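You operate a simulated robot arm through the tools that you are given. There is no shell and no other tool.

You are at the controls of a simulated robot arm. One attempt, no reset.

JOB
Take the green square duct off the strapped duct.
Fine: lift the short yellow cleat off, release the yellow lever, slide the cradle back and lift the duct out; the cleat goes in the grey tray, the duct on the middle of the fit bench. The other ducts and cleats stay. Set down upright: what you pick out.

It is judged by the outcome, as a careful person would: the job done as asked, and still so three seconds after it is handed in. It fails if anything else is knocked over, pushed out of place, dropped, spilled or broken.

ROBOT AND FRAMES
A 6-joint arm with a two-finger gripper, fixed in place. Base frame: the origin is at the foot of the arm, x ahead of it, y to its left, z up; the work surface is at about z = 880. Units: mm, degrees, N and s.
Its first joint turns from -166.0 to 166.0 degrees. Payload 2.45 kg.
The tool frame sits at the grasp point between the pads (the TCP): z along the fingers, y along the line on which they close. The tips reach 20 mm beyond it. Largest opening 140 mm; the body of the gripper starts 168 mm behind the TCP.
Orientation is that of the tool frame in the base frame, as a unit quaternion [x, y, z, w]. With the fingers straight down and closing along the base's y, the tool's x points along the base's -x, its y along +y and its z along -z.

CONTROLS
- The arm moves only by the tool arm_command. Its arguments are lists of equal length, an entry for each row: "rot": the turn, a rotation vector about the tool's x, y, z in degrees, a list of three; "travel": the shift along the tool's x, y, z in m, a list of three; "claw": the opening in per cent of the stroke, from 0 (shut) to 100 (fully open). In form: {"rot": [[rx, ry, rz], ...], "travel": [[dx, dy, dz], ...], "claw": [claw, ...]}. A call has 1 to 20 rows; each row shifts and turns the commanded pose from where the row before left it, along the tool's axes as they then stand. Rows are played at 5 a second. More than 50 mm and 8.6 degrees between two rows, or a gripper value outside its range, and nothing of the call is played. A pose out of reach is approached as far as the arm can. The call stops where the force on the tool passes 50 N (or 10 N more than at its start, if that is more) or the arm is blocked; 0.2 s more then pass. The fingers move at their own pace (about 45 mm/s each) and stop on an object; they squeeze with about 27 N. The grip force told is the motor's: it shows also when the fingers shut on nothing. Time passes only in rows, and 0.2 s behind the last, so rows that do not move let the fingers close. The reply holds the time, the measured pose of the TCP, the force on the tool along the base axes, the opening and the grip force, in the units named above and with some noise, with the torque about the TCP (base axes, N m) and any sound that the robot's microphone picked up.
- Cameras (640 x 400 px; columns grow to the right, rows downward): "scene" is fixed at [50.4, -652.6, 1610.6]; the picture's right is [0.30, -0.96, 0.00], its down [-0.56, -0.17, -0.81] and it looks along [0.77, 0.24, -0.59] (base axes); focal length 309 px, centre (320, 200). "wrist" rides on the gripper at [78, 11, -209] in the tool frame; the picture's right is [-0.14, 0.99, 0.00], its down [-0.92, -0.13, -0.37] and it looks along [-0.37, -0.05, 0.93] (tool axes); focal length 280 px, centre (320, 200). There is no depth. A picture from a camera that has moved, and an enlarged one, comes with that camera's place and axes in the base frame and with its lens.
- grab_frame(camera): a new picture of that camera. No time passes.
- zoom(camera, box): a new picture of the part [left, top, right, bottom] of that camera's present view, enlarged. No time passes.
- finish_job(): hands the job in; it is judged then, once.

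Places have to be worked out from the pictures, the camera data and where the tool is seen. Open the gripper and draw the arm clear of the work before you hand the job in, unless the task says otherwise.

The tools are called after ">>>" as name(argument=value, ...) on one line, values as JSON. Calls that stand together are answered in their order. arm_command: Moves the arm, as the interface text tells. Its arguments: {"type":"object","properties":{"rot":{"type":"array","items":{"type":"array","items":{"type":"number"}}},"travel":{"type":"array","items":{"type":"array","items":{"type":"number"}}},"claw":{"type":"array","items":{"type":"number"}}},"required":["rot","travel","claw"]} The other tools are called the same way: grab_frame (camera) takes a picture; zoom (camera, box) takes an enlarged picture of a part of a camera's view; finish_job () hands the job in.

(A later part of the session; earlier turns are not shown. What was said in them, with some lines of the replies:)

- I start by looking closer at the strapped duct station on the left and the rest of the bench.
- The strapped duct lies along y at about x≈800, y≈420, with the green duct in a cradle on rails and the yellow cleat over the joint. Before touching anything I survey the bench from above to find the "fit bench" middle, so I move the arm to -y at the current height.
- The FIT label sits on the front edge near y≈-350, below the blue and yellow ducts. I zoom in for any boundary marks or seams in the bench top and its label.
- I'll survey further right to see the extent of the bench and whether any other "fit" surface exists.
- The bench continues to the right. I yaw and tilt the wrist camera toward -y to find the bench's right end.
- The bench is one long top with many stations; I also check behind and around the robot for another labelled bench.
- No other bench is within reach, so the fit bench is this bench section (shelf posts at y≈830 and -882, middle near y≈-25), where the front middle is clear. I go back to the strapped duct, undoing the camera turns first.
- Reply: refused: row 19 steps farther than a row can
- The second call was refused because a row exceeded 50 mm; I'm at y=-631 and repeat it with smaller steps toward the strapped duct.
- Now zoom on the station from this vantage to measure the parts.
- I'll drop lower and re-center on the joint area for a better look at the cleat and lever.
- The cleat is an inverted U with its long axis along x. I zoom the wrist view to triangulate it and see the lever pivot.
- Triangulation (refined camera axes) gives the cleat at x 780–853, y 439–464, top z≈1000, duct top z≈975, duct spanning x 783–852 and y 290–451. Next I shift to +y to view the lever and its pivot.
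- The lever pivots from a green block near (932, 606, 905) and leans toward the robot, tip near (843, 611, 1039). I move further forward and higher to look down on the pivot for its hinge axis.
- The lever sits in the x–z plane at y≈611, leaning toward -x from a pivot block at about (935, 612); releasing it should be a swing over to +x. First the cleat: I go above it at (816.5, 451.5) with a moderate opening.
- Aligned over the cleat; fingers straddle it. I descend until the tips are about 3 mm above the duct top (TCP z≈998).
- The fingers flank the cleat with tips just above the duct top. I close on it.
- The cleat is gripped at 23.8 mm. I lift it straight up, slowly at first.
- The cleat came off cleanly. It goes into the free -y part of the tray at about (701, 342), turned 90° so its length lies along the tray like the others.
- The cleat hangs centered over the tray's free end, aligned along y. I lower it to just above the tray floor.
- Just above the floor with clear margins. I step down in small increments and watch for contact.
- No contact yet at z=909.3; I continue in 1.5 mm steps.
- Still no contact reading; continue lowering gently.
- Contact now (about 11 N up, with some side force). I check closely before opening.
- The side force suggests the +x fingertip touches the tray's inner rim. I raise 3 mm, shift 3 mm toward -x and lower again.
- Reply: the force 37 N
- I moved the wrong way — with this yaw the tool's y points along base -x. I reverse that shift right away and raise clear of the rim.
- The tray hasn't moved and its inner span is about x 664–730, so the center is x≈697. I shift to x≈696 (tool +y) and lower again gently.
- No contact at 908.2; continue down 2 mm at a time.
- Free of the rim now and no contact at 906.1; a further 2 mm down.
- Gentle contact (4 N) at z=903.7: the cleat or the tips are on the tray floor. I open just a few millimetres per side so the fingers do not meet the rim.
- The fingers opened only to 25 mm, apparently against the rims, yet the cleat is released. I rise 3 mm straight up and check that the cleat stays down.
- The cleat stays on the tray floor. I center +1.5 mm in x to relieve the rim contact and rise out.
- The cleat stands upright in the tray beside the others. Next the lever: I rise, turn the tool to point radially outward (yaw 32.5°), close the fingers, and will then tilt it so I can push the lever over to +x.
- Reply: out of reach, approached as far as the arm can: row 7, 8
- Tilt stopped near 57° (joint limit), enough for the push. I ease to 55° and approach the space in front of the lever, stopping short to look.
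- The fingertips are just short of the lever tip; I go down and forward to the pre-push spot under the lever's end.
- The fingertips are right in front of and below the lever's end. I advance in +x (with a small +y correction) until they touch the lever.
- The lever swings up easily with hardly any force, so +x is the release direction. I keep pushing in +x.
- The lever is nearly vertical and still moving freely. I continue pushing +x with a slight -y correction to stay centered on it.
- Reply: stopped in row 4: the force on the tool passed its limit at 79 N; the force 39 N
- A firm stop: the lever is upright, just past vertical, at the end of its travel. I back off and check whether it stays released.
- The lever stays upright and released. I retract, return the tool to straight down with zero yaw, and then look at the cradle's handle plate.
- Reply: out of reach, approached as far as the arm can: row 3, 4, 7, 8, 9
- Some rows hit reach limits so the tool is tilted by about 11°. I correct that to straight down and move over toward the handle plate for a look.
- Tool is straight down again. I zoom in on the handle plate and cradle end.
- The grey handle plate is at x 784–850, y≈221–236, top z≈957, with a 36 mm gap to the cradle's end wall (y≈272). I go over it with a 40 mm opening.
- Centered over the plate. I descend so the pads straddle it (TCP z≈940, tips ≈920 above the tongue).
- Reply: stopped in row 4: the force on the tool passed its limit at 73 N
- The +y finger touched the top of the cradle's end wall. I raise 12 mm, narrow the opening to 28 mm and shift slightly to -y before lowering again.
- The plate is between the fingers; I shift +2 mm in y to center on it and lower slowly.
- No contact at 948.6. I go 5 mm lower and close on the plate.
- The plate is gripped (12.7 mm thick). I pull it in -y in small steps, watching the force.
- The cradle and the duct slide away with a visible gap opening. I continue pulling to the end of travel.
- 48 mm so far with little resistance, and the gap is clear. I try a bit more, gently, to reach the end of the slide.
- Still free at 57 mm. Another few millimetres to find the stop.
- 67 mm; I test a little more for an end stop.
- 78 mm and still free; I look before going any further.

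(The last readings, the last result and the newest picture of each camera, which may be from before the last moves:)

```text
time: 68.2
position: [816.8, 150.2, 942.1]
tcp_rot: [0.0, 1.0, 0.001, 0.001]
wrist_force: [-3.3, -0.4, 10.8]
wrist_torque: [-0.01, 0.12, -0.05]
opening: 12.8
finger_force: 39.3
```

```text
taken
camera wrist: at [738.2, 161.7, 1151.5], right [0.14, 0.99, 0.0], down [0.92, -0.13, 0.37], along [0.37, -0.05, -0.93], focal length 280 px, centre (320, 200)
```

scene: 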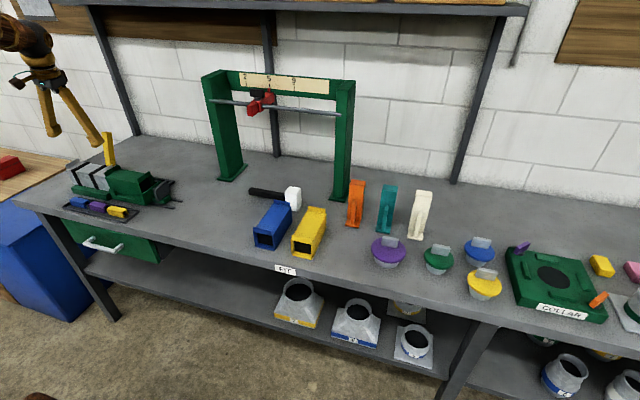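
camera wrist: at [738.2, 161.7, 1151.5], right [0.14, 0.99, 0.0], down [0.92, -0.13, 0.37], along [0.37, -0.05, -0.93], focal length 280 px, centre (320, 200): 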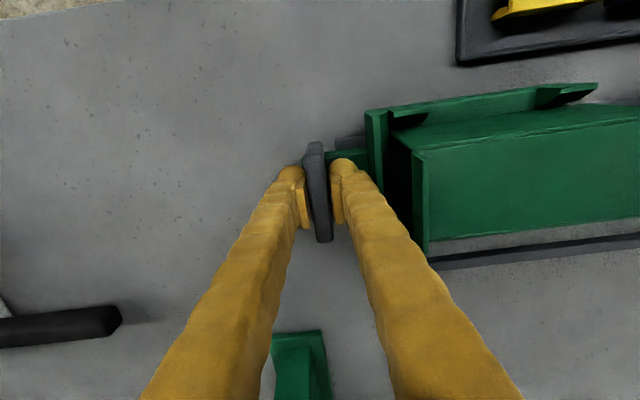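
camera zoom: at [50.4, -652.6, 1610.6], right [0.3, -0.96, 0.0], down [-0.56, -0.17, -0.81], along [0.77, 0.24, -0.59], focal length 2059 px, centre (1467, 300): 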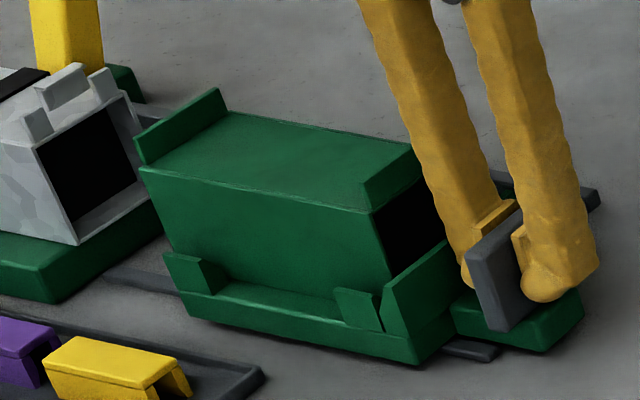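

Clear separation of about 78 mm. I try up to 12 mm more to see whether the slide ends, stopping on force.

>>> arm_command(rot=[[0, 0, 0], [0, 0, 0], [0, 0, 0], [0, 0, 0], [0, 0, 0]], travel=[[0, -0.003, 0], [0, -0.003, 0], [0, -0.003, 0], [0, -0.003, 0], [0, 0, 0]], claw=[0, 0, 0, 0, 0])

```text
time: 69.4
position: [817.5, 139.9, 942.2]
tcp_rot: [0.0, 1.0, 0.002, 0.002]
wrist_force: [2.3, 1.3, 7.5]
wrist_torque: [0.03, -0.15, -0.02]
opening: 13.0
finger_force: 40.0
```

The cradle is back by about 88 mm with a wide gap, which is ample; pulling further risks running it off its rods. I release the plate and rise straight up.

>>> arm_command(rot=[[0, 0, 0], [0, 0, 0], [0, 0, 0], [0, 0, 0], [0, 0, 0], [0, 0, 0], [0, 0, 0], [0, 0, 0]], travel=[[0, 0, 0], [0, 0, 0], [0, 0, -0.005], [0, 0, -0.03], [0, 0, -0.04], [0, 0, -0.045], [0, 0, -0.045], [0, 0, 0]], claw=[20, 20, 20, 20, 20, 20, 20, 20])

>>> grab_frame(camera="wrist")

>>> zoom(camera="scene", box=[100, 155, 196, 215])

```text
time: 71.2
position: [817.9, 138.6, 1106.0]
tcp_rot: [0.0, 1.0, 0.001, 0.001]
wrist_force: [-0.6, 0.2, -0.6]
wrist_torque: [-0.02, 0.02, -0.01]
opening: 27.9
finger_force: 0.0
```

```text
taken
camera wrist: at [737.8, 149.1, 1315.7], right [0.14, 0.99, 0.0], down [0.92, -0.13, 0.37], along [0.37, -0.05, -0.93], focal length 280 px, centre (320, 200)
```

wrist: 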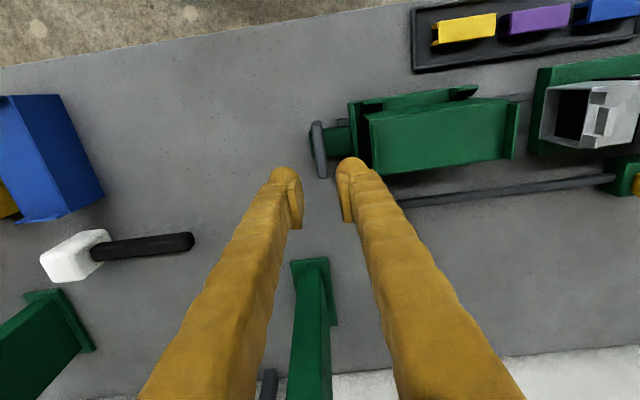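

```text
6.67 times, centred on (148, 185) of scene
camera zoom: at [50.4, -652.6, 1610.6], right [0.3, -0.96, 0.0], down [-0.56, -0.17, -0.81], along [0.77, 0.24, -0.59], focal length 2059 px, centre (1467, 300)
```

zoom: 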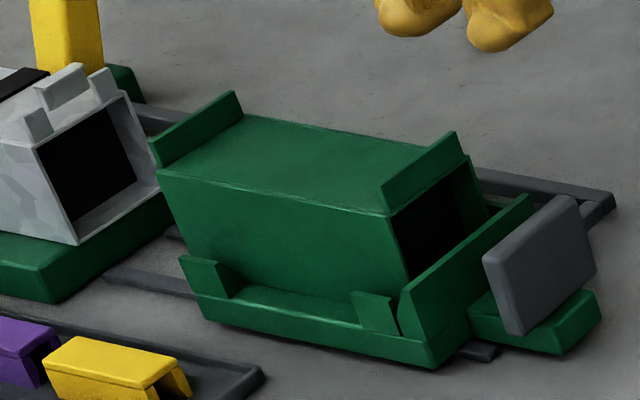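

The duct now spans x≈785–851, y≈203–362 (center about (818, 283)), with the clip tops at z≈922. I turn the tool 90° to close along x and go above the duct's middle with a 92 mm opening.

>>> arm_command(rot=[[0, 0, -8.18], [0, 0, -8.18], [0, 0, -8.18], [0, 0, -8.18], [0, 0, -8.18], [0, 0, -8.18], [0, 0, -8.18], [0, 0, -8.18], [0, 0, -8.18], [0, 0, -8.18], [0, 0, -8.2], [0, 0, 0], [0, 0, 0], [0, 0, 0], [0, 0, 0], [0, 0, 0]], travel=[[0, 0, 0], [0, 0, 0], [0, 0, 0], [0, 0, 0], [0, 0, 0], [0, 0, 0], [0, 0, 0], [0, 0, 0], [0, 0, 0], [0, 0, 0], [0, 0, 0], [-0.036, 0, 0], [-0.036, 0, 0], [-0.036, 0, 0], [-0.036, 0, 0], [0, 0, 0]], claw=[20, 20, 20, 20, 40, 66, 66, 66, 66, 66, 66, 66, 66, 66, 66, 66])

>>> grab_frame(camera="wrist")

>>> zoom(camera="wrist", box=[200, 90, 440, 240])

```text
time: 74.6
position: [817.5, 283.6, 1107.6]
tcp_rot: [0.707, -0.707, 0.0, -0.002]
wrist_force: [0.7, 0.4, -0.1]
wrist_torque: [0.0, 0.0, 0.02]
opening: 92.5
finger_force: 0.0
```

```text
taken
camera wrist: at [805.0, 205.3, 1317.0], right [-0.99, 0.14, 0.0], down [0.13, 0.92, 0.37], along [0.05, 0.37, -0.93], focal length 280 px, centre (320, 200)
```

wrist: 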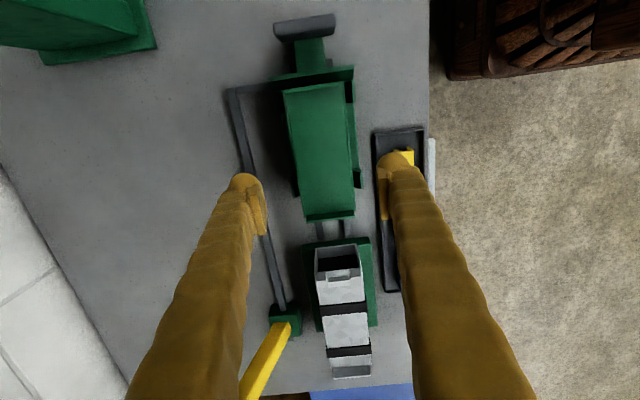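

```text
2.67 times, centred on (320, 165) of wrist
camera zoom: at [805.0, 205.3, 1317.0], right [-0.99, 0.14, 0.0], down [0.13, 0.92, 0.37], along [0.05, 0.37, -0.93], focal length 748 px, centre (320, 293)
```

zoom: 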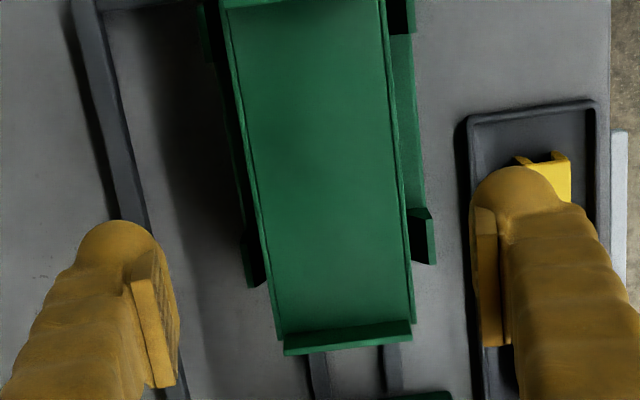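

Fingers are positioned either side of the duct and between the clips. I lower to a grasp height of about z=950.

>>> arm_command(rot=[[0, 0, 0], [0, 0, 0], [0, 0, 0], [0, 0, 0], [0, 0, 0], [0, 0, 0]], travel=[[0, 0.001, 0.045], [0, 0, 0.045], [0, 0, 0.03], [0, 0, 0.02], [0, 0, 0.016], [0, 0, 0]], claw=[66, 66, 66, 66, 66, 66])

>>> zoom(camera="scene", box=[90, 150, 194, 215])

>>> zoom(camera="wrist", box=[200, 90, 440, 240])

```text
time: 76.0
position: [818.1, 282.2, 951.5]
tcp_rot: [-0.707, 0.707, -0.001, 0.002]
wrist_force: [-1.0, 0.0, 0.2]
wrist_torque: [0.01, 0.02, 0.0]
opening: 92.2
finger_force: 0.0
```

```text
6.15 times, centred on (142, 182) of scene
camera zoom: at [50.4, -652.6, 1610.6], right [0.3, -0.96, 0.0], down [-0.56, -0.17, -0.81], along [0.77, 0.24, -0.59], focal length 1901 px, centre (1415, 308)
```

zoom: 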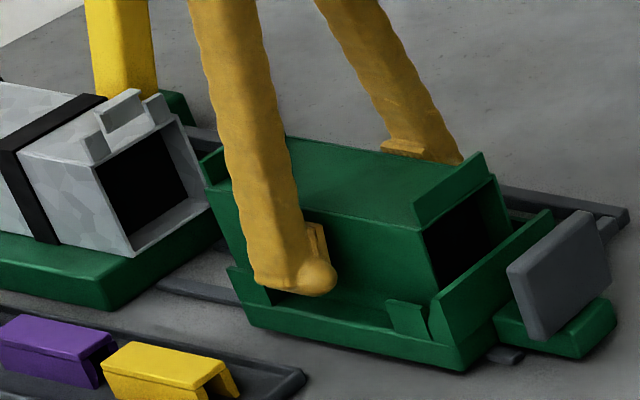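

```text
2.67 times, centred on (320, 165) of wrist
camera zoom: at [804.6, 204.8, 1160.8], right [-0.99, 0.14, 0.0], down [0.13, 0.92, 0.37], along [0.05, 0.37, -0.93], focal length 748 px, centre (320, 293)
```

zoom: 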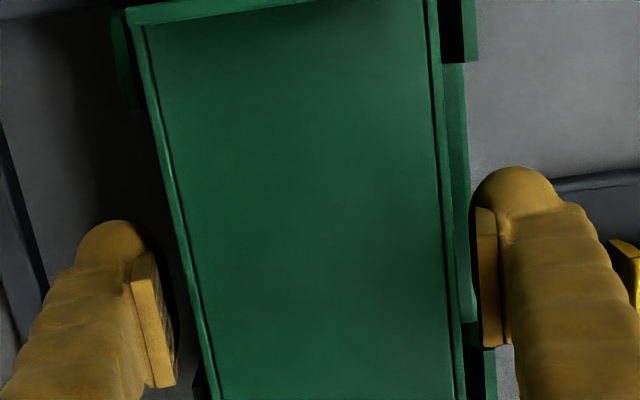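

Well centered around the duct. I close the gripper on its sides.

>>> arm_command(rot=[[0, 0, 0], [0, 0, 0], [0, 0, 0], [0, 0, 0], [0, 0, 0]], travel=[[0, 0, 0], [0, 0, 0], [0, 0, 0], [0, 0, 0], [0, 0, 0]], claw=[55, 45, 30, 0, 0])

```text
time: 77.2
position: [816.5, 282.8, 952.5]
tcp_rot: [-0.707, 0.707, 0.0, 0.002]
wrist_force: [0.0, 0.5, -0.4]
wrist_torque: [0.01, 0.0, -0.03]
opening: 74.7
finger_force: 26.5
```

Gripped at 74.7 mm; I check the contact visually before lifting.

>>> zoom(camera="scene", box=[106, 160, 178, 205])

>>> zoom(camera="wrist", box=[200, 90, 440, 240])

```text
8.89 times, centred on (142, 182) of scene
camera zoom: at [50.4, -652.6, 1610.6], right [0.3, -0.96, 0.0], down [-0.56, -0.17, -0.81], along [0.77, 0.24, -0.59], focal length 2746 px, centre (1902, 356)
```

zoom: 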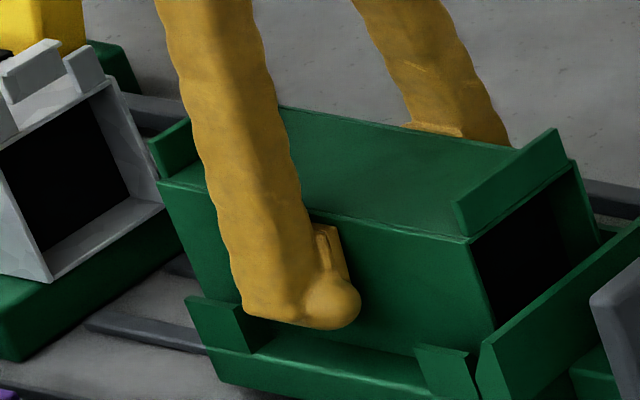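

```text
2.67 times, centred on (320, 165) of wrist
camera zoom: at [804.6, 204.8, 1161.1], right [-0.99, 0.14, 0.0], down [0.13, 0.92, 0.37], along [0.05, 0.37, -0.93], focal length 748 px, centre (320, 293)
```

zoom: 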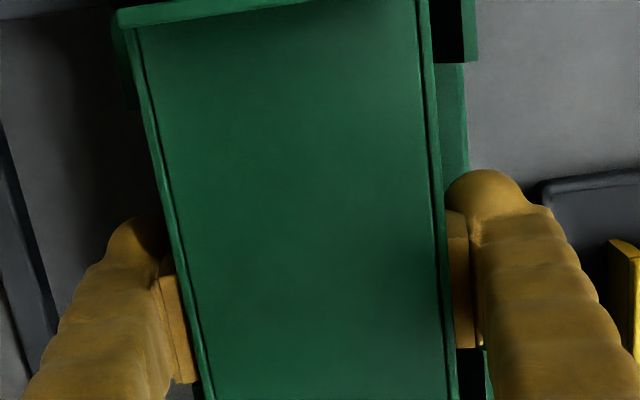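

Pads are flush on both duct sides. I lift slowly.

>>> arm_command(rot=[[0, 0, 0], [0, 0, 0], [0, 0, 0], [0, 0, 0], [0, 0, 0]], travel=[[0, 0, -0.003], [0, 0, -0.005], [0, 0, -0.007], [0, 0, -0.01], [0, 0, 0]], claw=[0, 0, 0, 0, 0])

>>> zoom(camera="scene", box=[90, 150, 194, 215])

```text
time: 78.4
position: [817.6, 283.1, 975.8]
tcp_rot: [0.707, -0.707, -0.001, -0.002]
wrist_force: [0.5, -0.4, -2.5]
wrist_torque: [0.02, -0.02, -0.02]
opening: 74.6
finger_force: 27.3
```

```text
6.15 times, centred on (142, 182) of scene
camera zoom: at [50.4, -652.6, 1610.6], right [0.3, -0.96, 0.0], down [-0.56, -0.17, -0.81], along [0.77, 0.24, -0.59], focal length 1901 px, centre (1415, 308)
```

zoom: 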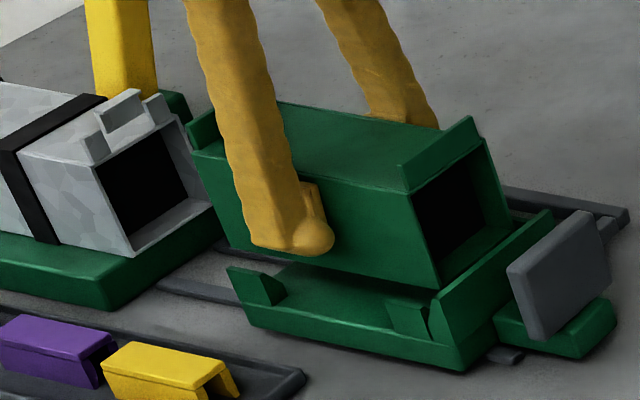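

The duct lifted out cleanly and level. I raise it another 85 mm to clear the handle plate and carry it in -y to the clear middle of the bench near (818, -45).

>>> arm_command(rot=[[0, 0, 0], [0, 0, 0], [0, 0, 0], [0, 0, 0], [0, 0, 0], [0, 0, 0], [0, 0, 0], [0, 0, 0], [0, 0, 0], [0, 0, 0], [0, 0, 0], [0, 0, 0], [0, 0, 0]], travel=[[0, 0, -0.025], [0, 0, -0.03], [0, 0, -0.03], [0.02, 0, 0], [0.035, 0, 0], [0.041, 0, 0], [0.041, 0, 0], [0.041, 0, 0], [0.041, 0, 0], [0.041, 0, 0], [0.041, 0, 0], [0.027, 0, 0], [0, 0, 0]], claw=[0, 0, 0, 0, 0, 0, 0, 0, 0, 0, 0, 0, 0])

>>> grab_frame(camera="scene")

>>> grab_frame(camera="wrist")

```text
time: 81.2
position: [815.9, -47.5, 1059.9]
tcp_rot: [0.707, -0.707, 0.0, -0.002]
wrist_force: [1.0, -0.2, -2.2]
wrist_torque: [-0.02, -0.01, -0.01]
opening: 74.4
finger_force: 26.9
```

```text
taken
```

scene: 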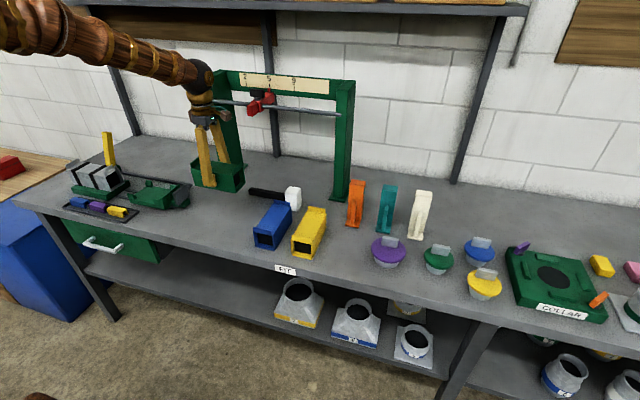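

```text
taken
camera wrist: at [803.8, -125.1, 1270.1], right [-0.99, 0.14, 0.0], down [0.13, 0.92, 0.37], along [0.05, 0.37, -0.93], focal length 280 px, centre (320, 200)
```

wrist: 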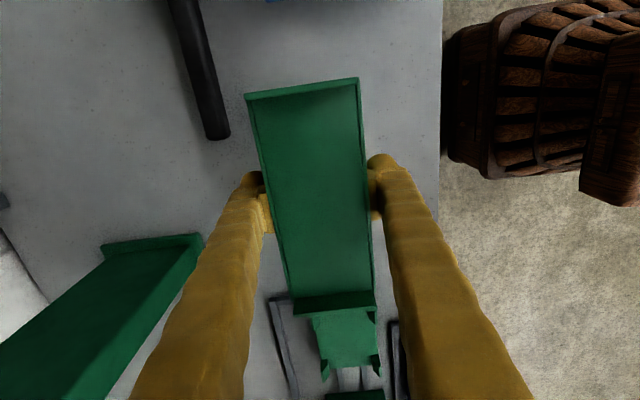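

The duct hangs level over the clear area. Before setting it down I check the bench structure (legs, seams) once more to judge its middle.

>>> zoom(camera="scene", box=[380, 220, 540, 360])

>>> zoom(camera="scene", box=[0, 150, 160, 330])

>>> zoom(camera="scene", box=[150, 100, 390, 290])

```text
2.86 times, centred on (460, 290) of scene
camera zoom: at [50.4, -652.6, 1610.6], right [0.3, -0.96, 0.0], down [-0.56, -0.17, -0.81], along [0.77, 0.24, -0.59], focal length 883 px, centre (-80, -57)
```

zoom: 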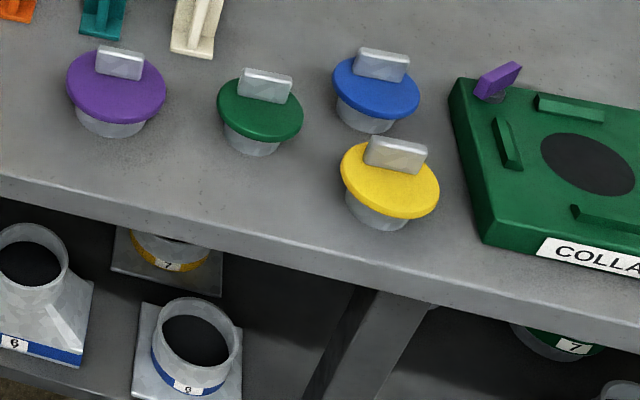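

```text
2.22 times, centred on (80, 240) of scene
camera zoom: at [50.4, -652.6, 1610.6], right [0.3, -0.96, 0.0], down [-0.56, -0.17, -0.81], along [0.77, 0.24, -0.59], focal length 686 px, centre (853, 111)
```

zoom: 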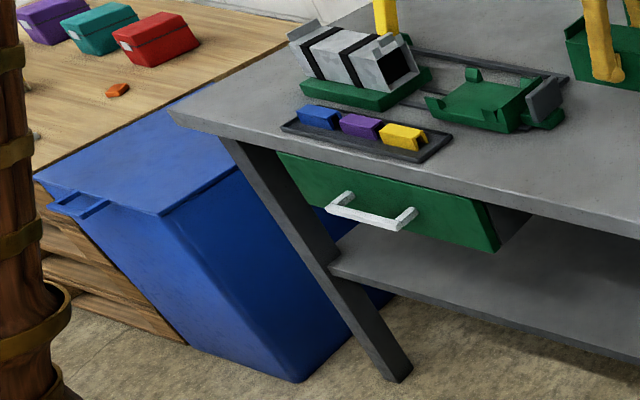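

```text
2.11 times, centred on (270, 195) of scene
camera zoom: at [50.4, -652.6, 1610.6], right [0.3, -0.96, 0.0], down [-0.56, -0.17, -0.81], along [0.77, 0.24, -0.59], focal length 650 px, centre (425, 210)
```

zoom: 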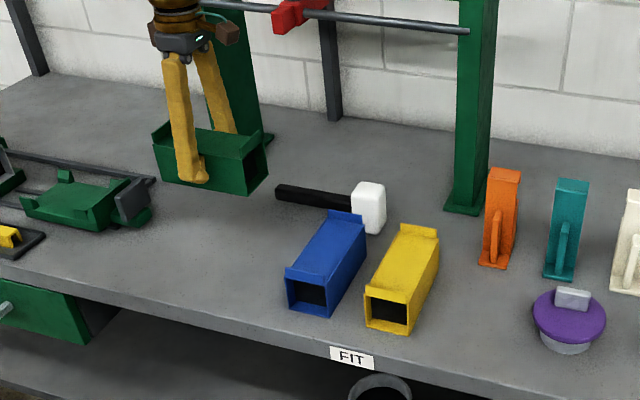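

No seam shows; the shelf and its posts center this station near y≈-26, and the clear area between the cradle and the blue duct has its middle near y≈-50. I settle on about (830, -65), well clear of the mallet and blue duct, and lower toward the bench.

>>> arm_command(rot=[[0, 0, 0], [0, 0, 0], [0, 0, 0], [0, 0, 0], [0, 0, 0], [0, 0, 0], [0, 0, 0]], travel=[[0.018, -0.013, 0], [0, 0, 0.03], [0, 0, 0.03], [0, 0, 0.03], [0, 0, 0.02], [0, 0, 0.006], [0, 0, 0]], claw=[0, 0, 0, 0, 0, 0, 0])

>>> zoom(camera="scene", box=[160, 140, 304, 240])

>>> grab_frame(camera="wrist")

```text
time: 82.8
position: [830.2, -63.0, 944.6]
tcp_rot: [-0.707, 0.708, -0.001, 0.002]
wrist_force: [-0.5, -0.9, -1.9]
wrist_torque: [0.01, 0.04, 0.04]
opening: 74.6
finger_force: 27.2
```

```text
4.00 times, centred on (232, 190) of scene
camera zoom: at [50.4, -652.6, 1610.6], right [0.3, -0.96, 0.0], down [-0.56, -0.17, -0.81], along [0.77, 0.24, -0.59], focal length 1236 px, centre (672, 240)
```

zoom: 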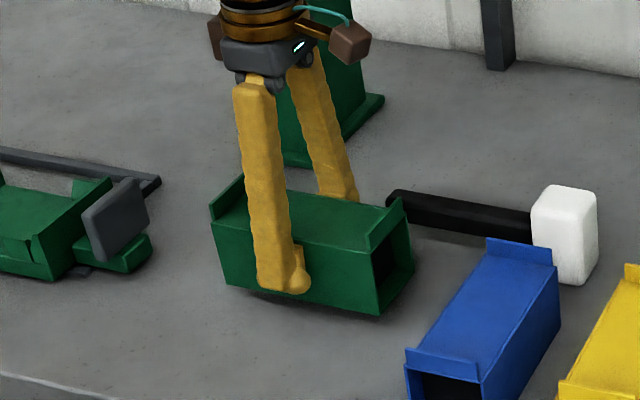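

```text
taken
camera wrist: at [817.5, -141.4, 1153.4], right [-0.99, 0.14, 0.0], down [0.13, 0.92, 0.37], along [0.05, 0.37, -0.93], focal length 280 px, centre (320, 200)
```

wrist: 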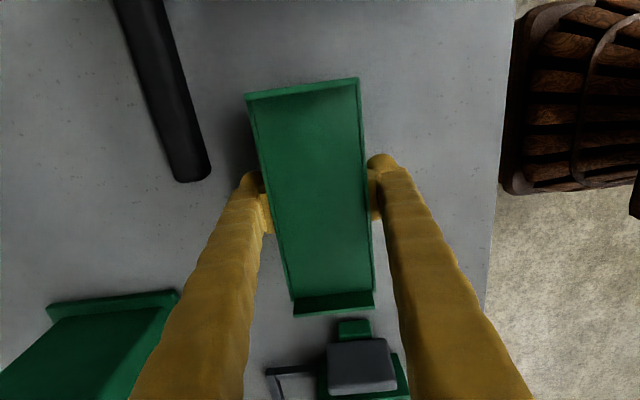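

The duct is about a centimetre above the bench with clear space all round. I lower in small steps until contact.

>>> arm_command(rot=[[0, 0, 0], [0, 0, 0], [0, 0, 0], [0, 0, 0]], travel=[[0, 0, 0.003], [0, 0, 0.003], [0, 0, 0.002], [0, 0, 0]], claw=[0, 0, 0, 0])

```text
time: 83.8
position: [829.6, -62.9, 935.8]
tcp_rot: [-0.707, 0.707, 0.001, 0.002]
wrist_force: [-0.3, -0.4, -3.2]
wrist_torque: [0.0, 0.03, 0.0]
opening: 74.4
finger_force: 27.1
```

No contact yet at 935.8; continue in 2 mm steps.

>>> arm_command(rot=[[0, 0, 0], [0, 0, 0], [0, 0, 0]], travel=[[0, 0, 0.002], [0, 0, 0.002], [0, 0, 0]], claw=[0, 0, 0])

>>> zoom(camera="scene", box=[204, 180, 268, 225])

```text
time: 84.6
position: [830.0, -63.9, 932.2]
tcp_rot: [-0.707, 0.707, -0.001, 0.003]
wrist_force: [-0.1, -0.5, -2.4]
wrist_torque: [0.0, 0.02, 0.0]
opening: 74.6
finger_force: 27.2
```

```text
8.89 times, centred on (236, 202) of scene
camera zoom: at [50.4, -652.6, 1610.6], right [0.3, -0.96, 0.0], down [-0.56, -0.17, -0.81], along [0.77, 0.24, -0.59], focal length 2746 px, centre (1067, 178)
```

zoom: 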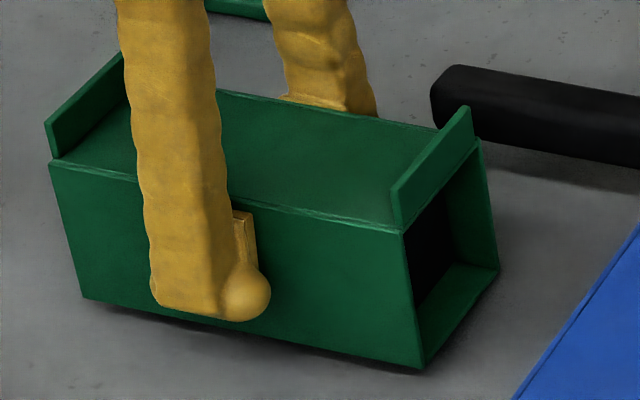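

Very close now (shadow just below). A few more 1.5 mm steps.

>>> arm_command(rot=[[0, 0, 0], [0, 0, 0], [0, 0, 0]], travel=[[0, 0, 0.0015], [0, 0, 0.0015], [0, 0, 0]], claw=[0, 0, 0])

```text
time: 85.4
position: [830.3, -63.5, 929.4]
tcp_rot: [-0.707, 0.707, 0.0, 0.003]
wrist_force: [1.0, 0.3, -2.5]
wrist_torque: [0.02, 0.01, 0.0]
opening: 74.4
finger_force: 27.0
```

Still carrying the weight at 929.4; continue.

>>> arm_command(rot=[[0, 0, 0], [0, 0, 0], [0, 0, 0]], travel=[[0, 0, 0.0015], [0, 0, 0.0015], [0, 0, 0]], claw=[0, 0, 0])

```text
time: 86.2
position: [830.2, -62.5, 925.1]
tcp_rot: [0.707, -0.707, 0.0, -0.003]
wrist_force: [-0.4, -0.2, -2.9]
wrist_torque: [-0.01, -0.01, -0.01]
opening: 74.3
finger_force: 27.2
```

>>> zoom(camera="scene", box=[204, 180, 268, 225])

```text
8.89 times, centred on (236, 202) of scene
camera zoom: at [50.4, -652.6, 1610.6], right [0.3, -0.96, 0.0], down [-0.56, -0.17, -0.81], along [0.77, 0.24, -0.59], focal length 2746 px, centre (1067, 178)
```

zoom: 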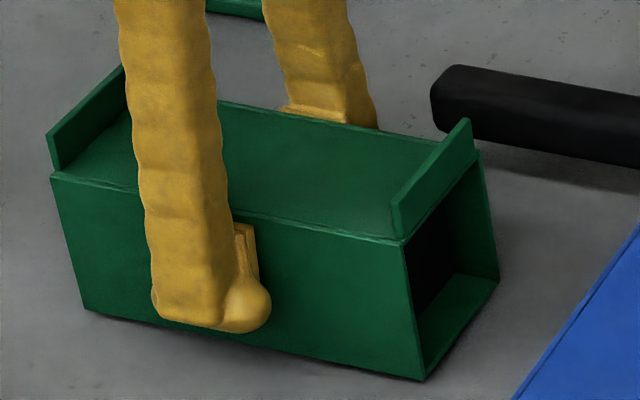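

The duct is nearly on the surface. I continue in 1 mm steps and watch the vertical force.

>>> arm_command(rot=[[0, 0, 0], [0, 0, 0], [0, 0, 0]], travel=[[0, 0, 0.001], [0, 0, 0.001], [0, 0, 0]], claw=[0, 0, 0])

```text
time: 87.0
position: [830.7, -62.7, 923.4]
tcp_rot: [-0.707, 0.707, 0.0, 0.003]
wrist_force: [-0.2, -0.5, -2.5]
wrist_torque: [-0.04, 0.02, 0.0]
opening: 74.5
finger_force: 26.8
```

Still no contact at 923.4; two more millimetres.

>>> arm_command(rot=[[0, 0, 0], [0, 0, 0], [0, 0, 0]], travel=[[0, 0, 0.001], [0, 0, 0.001], [0, 0, 0]], claw=[0, 0, 0])

```text
time: 87.8
position: [829.6, -61.3, 922.3]
tcp_rot: [-0.706, 0.708, 0.0, 0.003]
wrist_force: [0.7, 0.6, -2.0]
wrist_torque: [0.01, -0.01, 0.03]
opening: 74.6
finger_force: 27.2
```

Still free; two more millimetres.

>>> arm_command(rot=[[0, 0, 0], [0, 0, 0], [0, 0, 0]], travel=[[0, 0, 0.001], [0, 0, 0.001], [0, 0, 0]], claw=[0, 0, 0])

>>> zoom(camera="scene", box=[204, 195, 252, 225])

```text
time: 88.6
position: [829.0, -63.1, 920.7]
tcp_rot: [-0.707, 0.707, -0.001, 0.004]
wrist_force: [-5.3, 1.2, 27.8]
wrist_torque: [-0.03, -0.01, -0.01]
opening: 74.7
finger_force: 26.7
```

```text
13.33 times, centred on (228, 210) of scene
camera zoom: at [50.4, -652.6, 1610.6], right [0.3, -0.96, 0.0], down [-0.56, -0.17, -0.81], along [0.77, 0.24, -0.59], focal length 4119 px, centre (1547, 67)
```

zoom: 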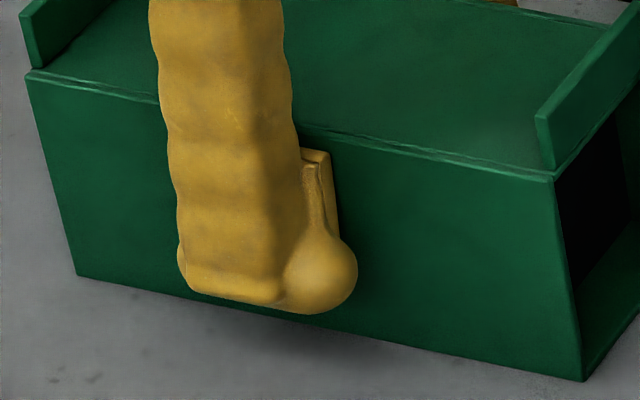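

Firm contact (28 N): the duct stands on the bench. I relieve 1 mm and open the gripper to release it.

>>> arm_command(rot=[[0, 0, 0], [0, 0, 0], [0, 0, 0], [0, 0, 0]], travel=[[0, 0, -0.001], [0, 0, 0], [0, 0, 0], [0, 0, 0]], claw=[0, 60, 64, 66])

>>> zoom(camera="scene", box=[190, 160, 286, 225])

>>> grab_frame(camera="wrist")

```text
time: 89.6
position: [829.0, -62.5, 920.4]
tcp_rot: [-0.707, 0.707, 0.0, 0.002]
wrist_force: [0.0, -0.5, 0.1]
wrist_torque: [0.02, -0.01, -0.02]
opening: 92.5
finger_force: 0.1
```

```text
6.15 times, centred on (238, 192) of scene
camera zoom: at [50.4, -652.6, 1610.6], right [0.3, -0.96, 0.0], down [-0.56, -0.17, -0.81], along [0.77, 0.24, -0.59], focal length 1901 px, centre (825, 246)
```

zoom: 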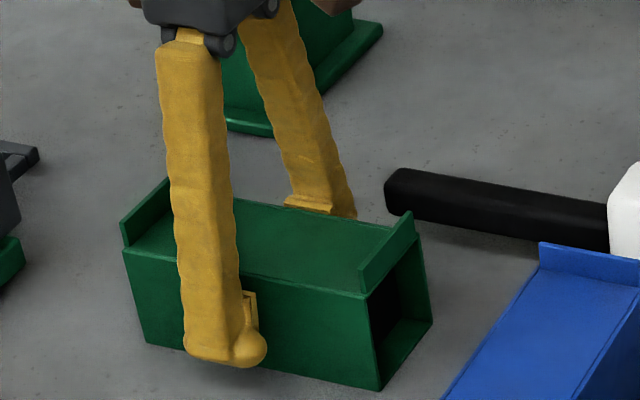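

```text
taken
camera wrist: at [817.4, -140.8, 1130.3], right [-0.99, 0.14, 0.0], down [0.13, 0.92, 0.37], along [0.05, 0.37, -0.93], focal length 280 px, centre (320, 200)
```

wrist: 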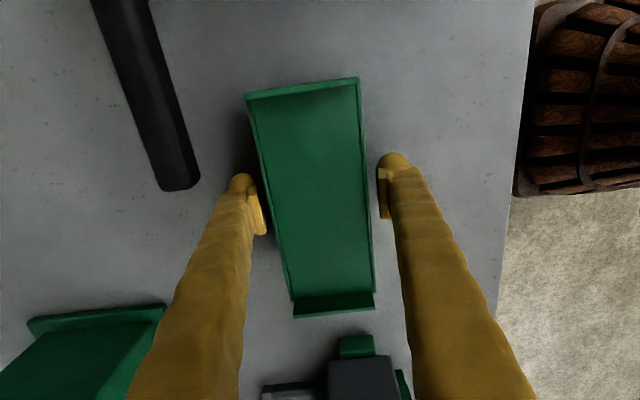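

Released and standing upright. I rise straight up slowly, then draw back toward the robot.

>>> arm_command(rot=[[0, 0, 0], [0, 0, 0], [0, 0, 0], [0, 0, 0], [0, 0, 0], [0, 0, 0], [0, 0, 0], [0, 0, 0], [0, 0, 0], [0, 0, 0], [0, 0, 0], [0, 0, 0]], travel=[[0, 0, -0.01], [0, 0, -0.02], [0, 0, -0.04], [0, 0, -0.045], [0, 0, -0.045], [0, 0, -0.045], [0, 0, -0.045], [0, 0.045, 0], [0, 0.045, 0], [0, 0.045, 0], [0, 0.045, 0], [0, 0, 0]], claw=[66, 66, 66, 66, 66, 66, 66, 66, 66, 66, 66, 66])

>>> grab_frame(camera="scene")

>>> grab_frame(camera="wrist")

```text
time: 92.2
position: [648.0, -64.5, 1170.2]
tcp_rot: [0.707, -0.707, 0.0, -0.003]
wrist_force: [-0.1, 0.2, -0.9]
wrist_torque: [0.04, 0.0, 0.04]
opening: 92.3
finger_force: 0.2
```

```text
taken
```

scene: 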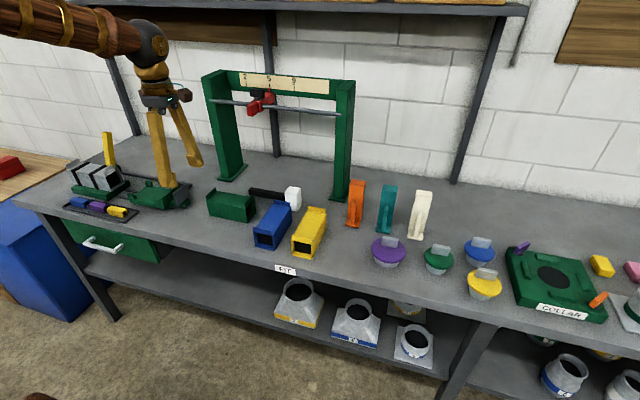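

```text
taken
camera wrist: at [636.0, -142.9, 1380.0], right [-0.99, 0.14, 0.0], down [0.13, 0.92, 0.37], along [0.05, 0.37, -0.93], focal length 280 px, centre (320, 200)
```

wrist: 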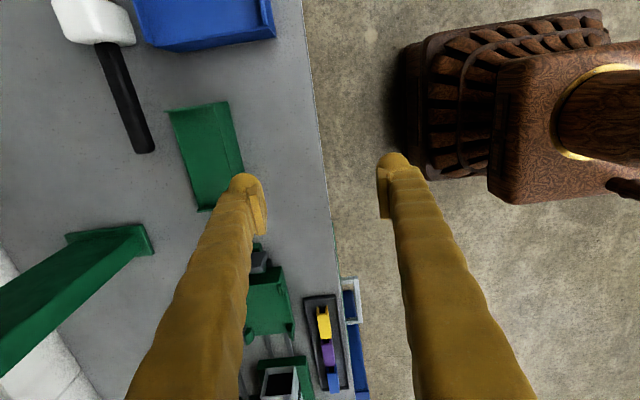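

The duct stands upright in the clear middle area and everything else looks untouched. Before handing in I want one more look along the bench to confirm where this bench ends, so I rise and turn the camera.

>>> arm_command(rot=[[0, 0, 0], [0, 0, 0], [0, 0, 0], [0, 0, 8.1], [0, 0, 8.1], [0, 0, 8.1], [0, 0, 8.1], [0, 0, 8.1], [0, 0, 8.1], [0, 0, 8.1], [0, 0, 8.1], [0, 0, 8.1], [0, 0, 8.1], [0, 0, 8.1], [0, 0, 8.1], [0, 0, 8.1], [0, 0, 8.1], [0, 0, 8.1], [0, 0, 8.1]], travel=[[0, 0.03, -0.03], [0, 0.03, -0.035], [0, 0.02, -0.04], [0, 0, 0], [0, 0, 0], [0, 0, 0], [0, 0, 0], [0, 0, 0], [0, 0, 0], [0, 0, 0], [0, 0, 0], [0, 0, 0], [0, 0, 0], [0, 0, 0], [0, 0, 0], [0, 0, 0], [0, 0, 0], [0, 0, 0], [0, 0, 0]], claw=[66, 80, 100, 100, 100, 100, 100, 100, 100, 100, 100, 100, 100, 100, 100, 100, 100, 100, 100])

>>> grab_frame(camera="wrist")

```text
time: 96.2
position: [569.6, -63.9, 1274.8]
tcp_rot: [0.339, 0.941, 0.001, 0.001]
wrist_force: [0.3, -0.7, -0.7]
wrist_torque: [-0.02, -0.04, -0.02]
opening: 139.9
finger_force: 0.0
```

```text
taken
camera wrist: at [514.1, -6.0, 1485.1], right [0.74, 0.67, 0.0], down [0.63, -0.69, 0.37], along [0.25, -0.27, -0.93], focal length 280 px, centre (320, 200)
```

wrist: 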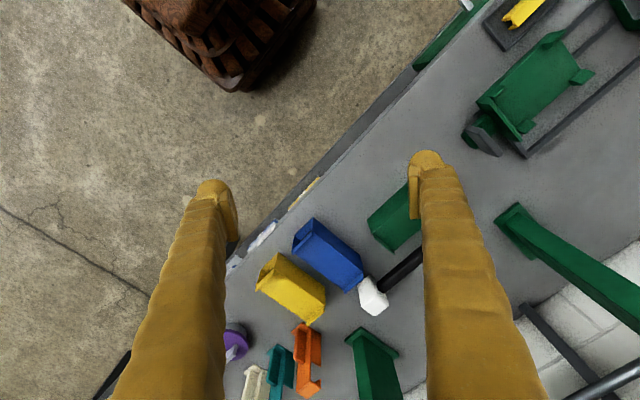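

I move to y≈-510 and tilt the camera to look along the bench toward -y.

>>> arm_command(rot=[[0, 0, 0], [0, 0, 0], [0, 0, 0], [0, 0, 0], [0, 0, 0], [0, 0, 0], [0, 0, 0], [0, 0, 0], [0, 0, 0], [0, 0, 0], [0, 0, 8], [0, 0, 8], [0, 0, 8], [0, -8, 0], [0, -8, 0], [0, -8, 0], [0, -8, 0], [0, 0, 0]], travel=[[-0.0256, -0.0372, -0.004], [-0.0256, -0.0372, -0.004], [-0.0256, -0.0372, -0.004], [-0.0256, -0.0372, -0.004], [-0.0256, -0.0372, -0.004], [-0.0256, -0.0372, -0.004], [-0.0256, -0.0372, -0.004], [-0.0256, -0.0372, -0.004], [-0.0256, -0.0372, -0.004], [-0.0256, -0.0372, -0.004], [0, 0, 0], [0, 0, 0], [0, 0, 0], [0, 0, 0], [0, 0, 0], [0, 0, 0], [0, 0, 0], [0, 0, 0]], claw=[100, 100, 100, 100, 100, 100, 100, 100, 100, 100, 100, 100, 100, 100, 100, 100, 100, 100])

>>> grab_frame(camera="wrist")

>>> zoom(camera="wrist", box=[220, 130, 420, 380])

```text
time: 100.0
position: [527.6, -513.8, 1314.0]
tcp_rot: [0.508, 0.816, -0.144, 0.236]
wrist_force: [0.1, 0.0, -0.1]
wrist_torque: [-0.01, -0.02, -0.01]
opening: 140.0
finger_force: 0.1
```

```text
taken
camera wrist: at [458.6, -350.4, 1450.8], right [0.94, 0.34, 0.08], down [0.14, -0.58, 0.8], along [0.31, -0.74, -0.6], focal length 280 px, centre (320, 200)
```

wrist: 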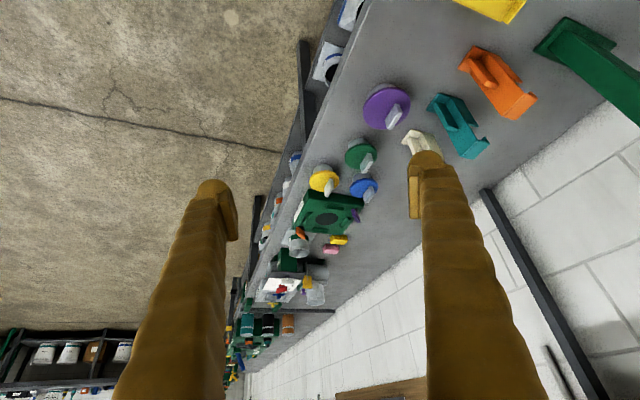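

```text
1.60 times, centred on (320, 255) of wrist
camera zoom: at [458.6, -350.4, 1450.8], right [0.94, 0.34, 0.08], down [0.14, -0.58, 0.8], along [0.31, -0.74, -0.6], focal length 449 px, centre (320, 112)
```

zoom: 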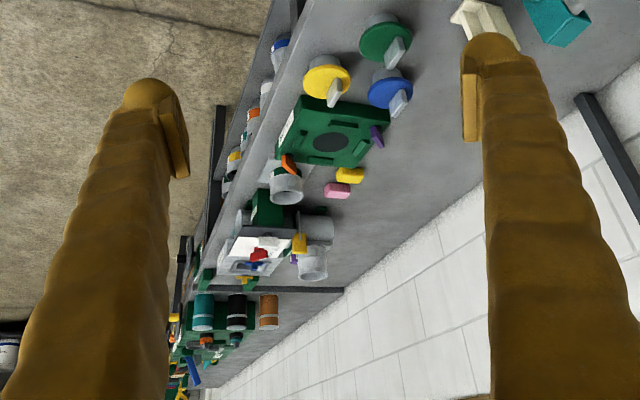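

The bench runs on to about y≈-2270 with other stations, but only this stretch is clear and within reach, so the spot chosen stands. I level the tool again and take final check pictures.

>>> arm_command(rot=[[0, 8, 0], [0, 8, 0], [0, 8, 0], [0, 8, 0], [0, 0, 0]], travel=[[0, 0, 0], [0, 0, 0], [0, 0, 0], [0, 0, 0], [0, 0, 0]], claw=[100, 100, 100, 100, 100])

>>> grab_frame(camera="scene")

>>> zoom(camera="scene", box=[50, 120, 210, 230])

>>> zoom(camera="scene", box=[180, 150, 340, 270])

```text
time: 101.2
position: [528.1, -514.1, 1314.2]
tcp_rot: [0.527, 0.85, 0.002, 0.001]
wrist_force: [-0.7, 0.0, 0.8]
wrist_torque: [-0.02, 0.0, 0.01]
opening: 139.9
finger_force: 0.0
```

```text
taken
```

scene: 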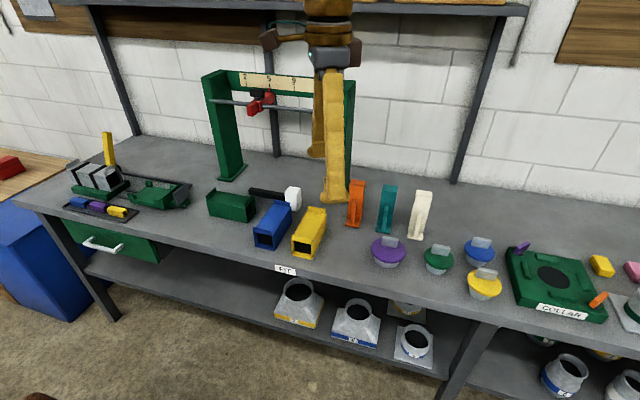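

```text
3.64 times, centred on (130, 175) of scene
camera zoom: at [50.4, -652.6, 1610.6], right [0.3, -0.96, 0.0], down [-0.56, -0.17, -0.81], along [0.77, 0.24, -0.59], focal length 1123 px, centre (1011, 291)
```

zoom: 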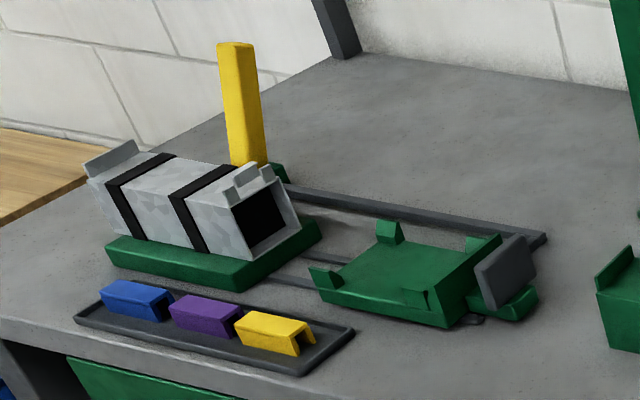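

```text
3.33 times, centred on (260, 210) of scene
camera zoom: at [50.4, -652.6, 1610.6], right [0.3, -0.96, 0.0], down [-0.56, -0.17, -0.81], along [0.77, 0.24, -0.59], focal length 1030 px, centre (520, 167)
```

zoom: 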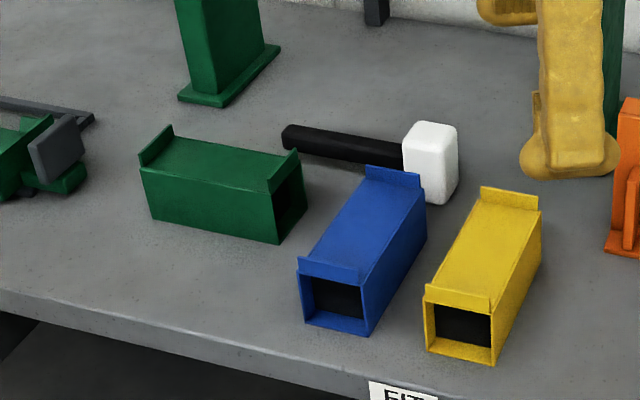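

Everything checks out in the final pictures:
- The cleat is upright in the grey tray.
- The lever is released and standing upright.
- The cradle is slid back.
- The green duct stands upright in the clear middle of the bench.
- The other ducts, cleats and tools are where they were.

The gripper is open and the arm is clear, so I hand the job in.

>>> finish_job()

```text
The job is handed in.
```

I took the green duct off the strapped duct and set it upright on the fit bench, and the job is handed in. The one thing I had to judge was where the middle of the fit bench is.

- **Cleat:** the short yellow cleat is upright in the grey tray beside the blue and purple ones. While lowering it, one finger pressed against the tray rim. The tray shows no movement in the pictures.
- **Lever:** pushed over to its stop, and it stays upright on its own.
- **Cradle:** slid back about 88 mm. I stopped there without reaching an end stop, so as not to run it off its rods. While reaching for its handle, a finger knocked the top of the cradle's end wall. I saw no damage.
- **Duct:** standing at about x 830, y -63, in the clear space between the cradle and the blue duct. Nothing marks the middle of the bench. The FIT label is further right, below the blue and yellow ducts, where there is no room for it. I took the middle from the shelf posts and the clear space.

In the final pictures, the other ducts, cleats and tools are where they were. The gripper is open and the arm is clear of the work.
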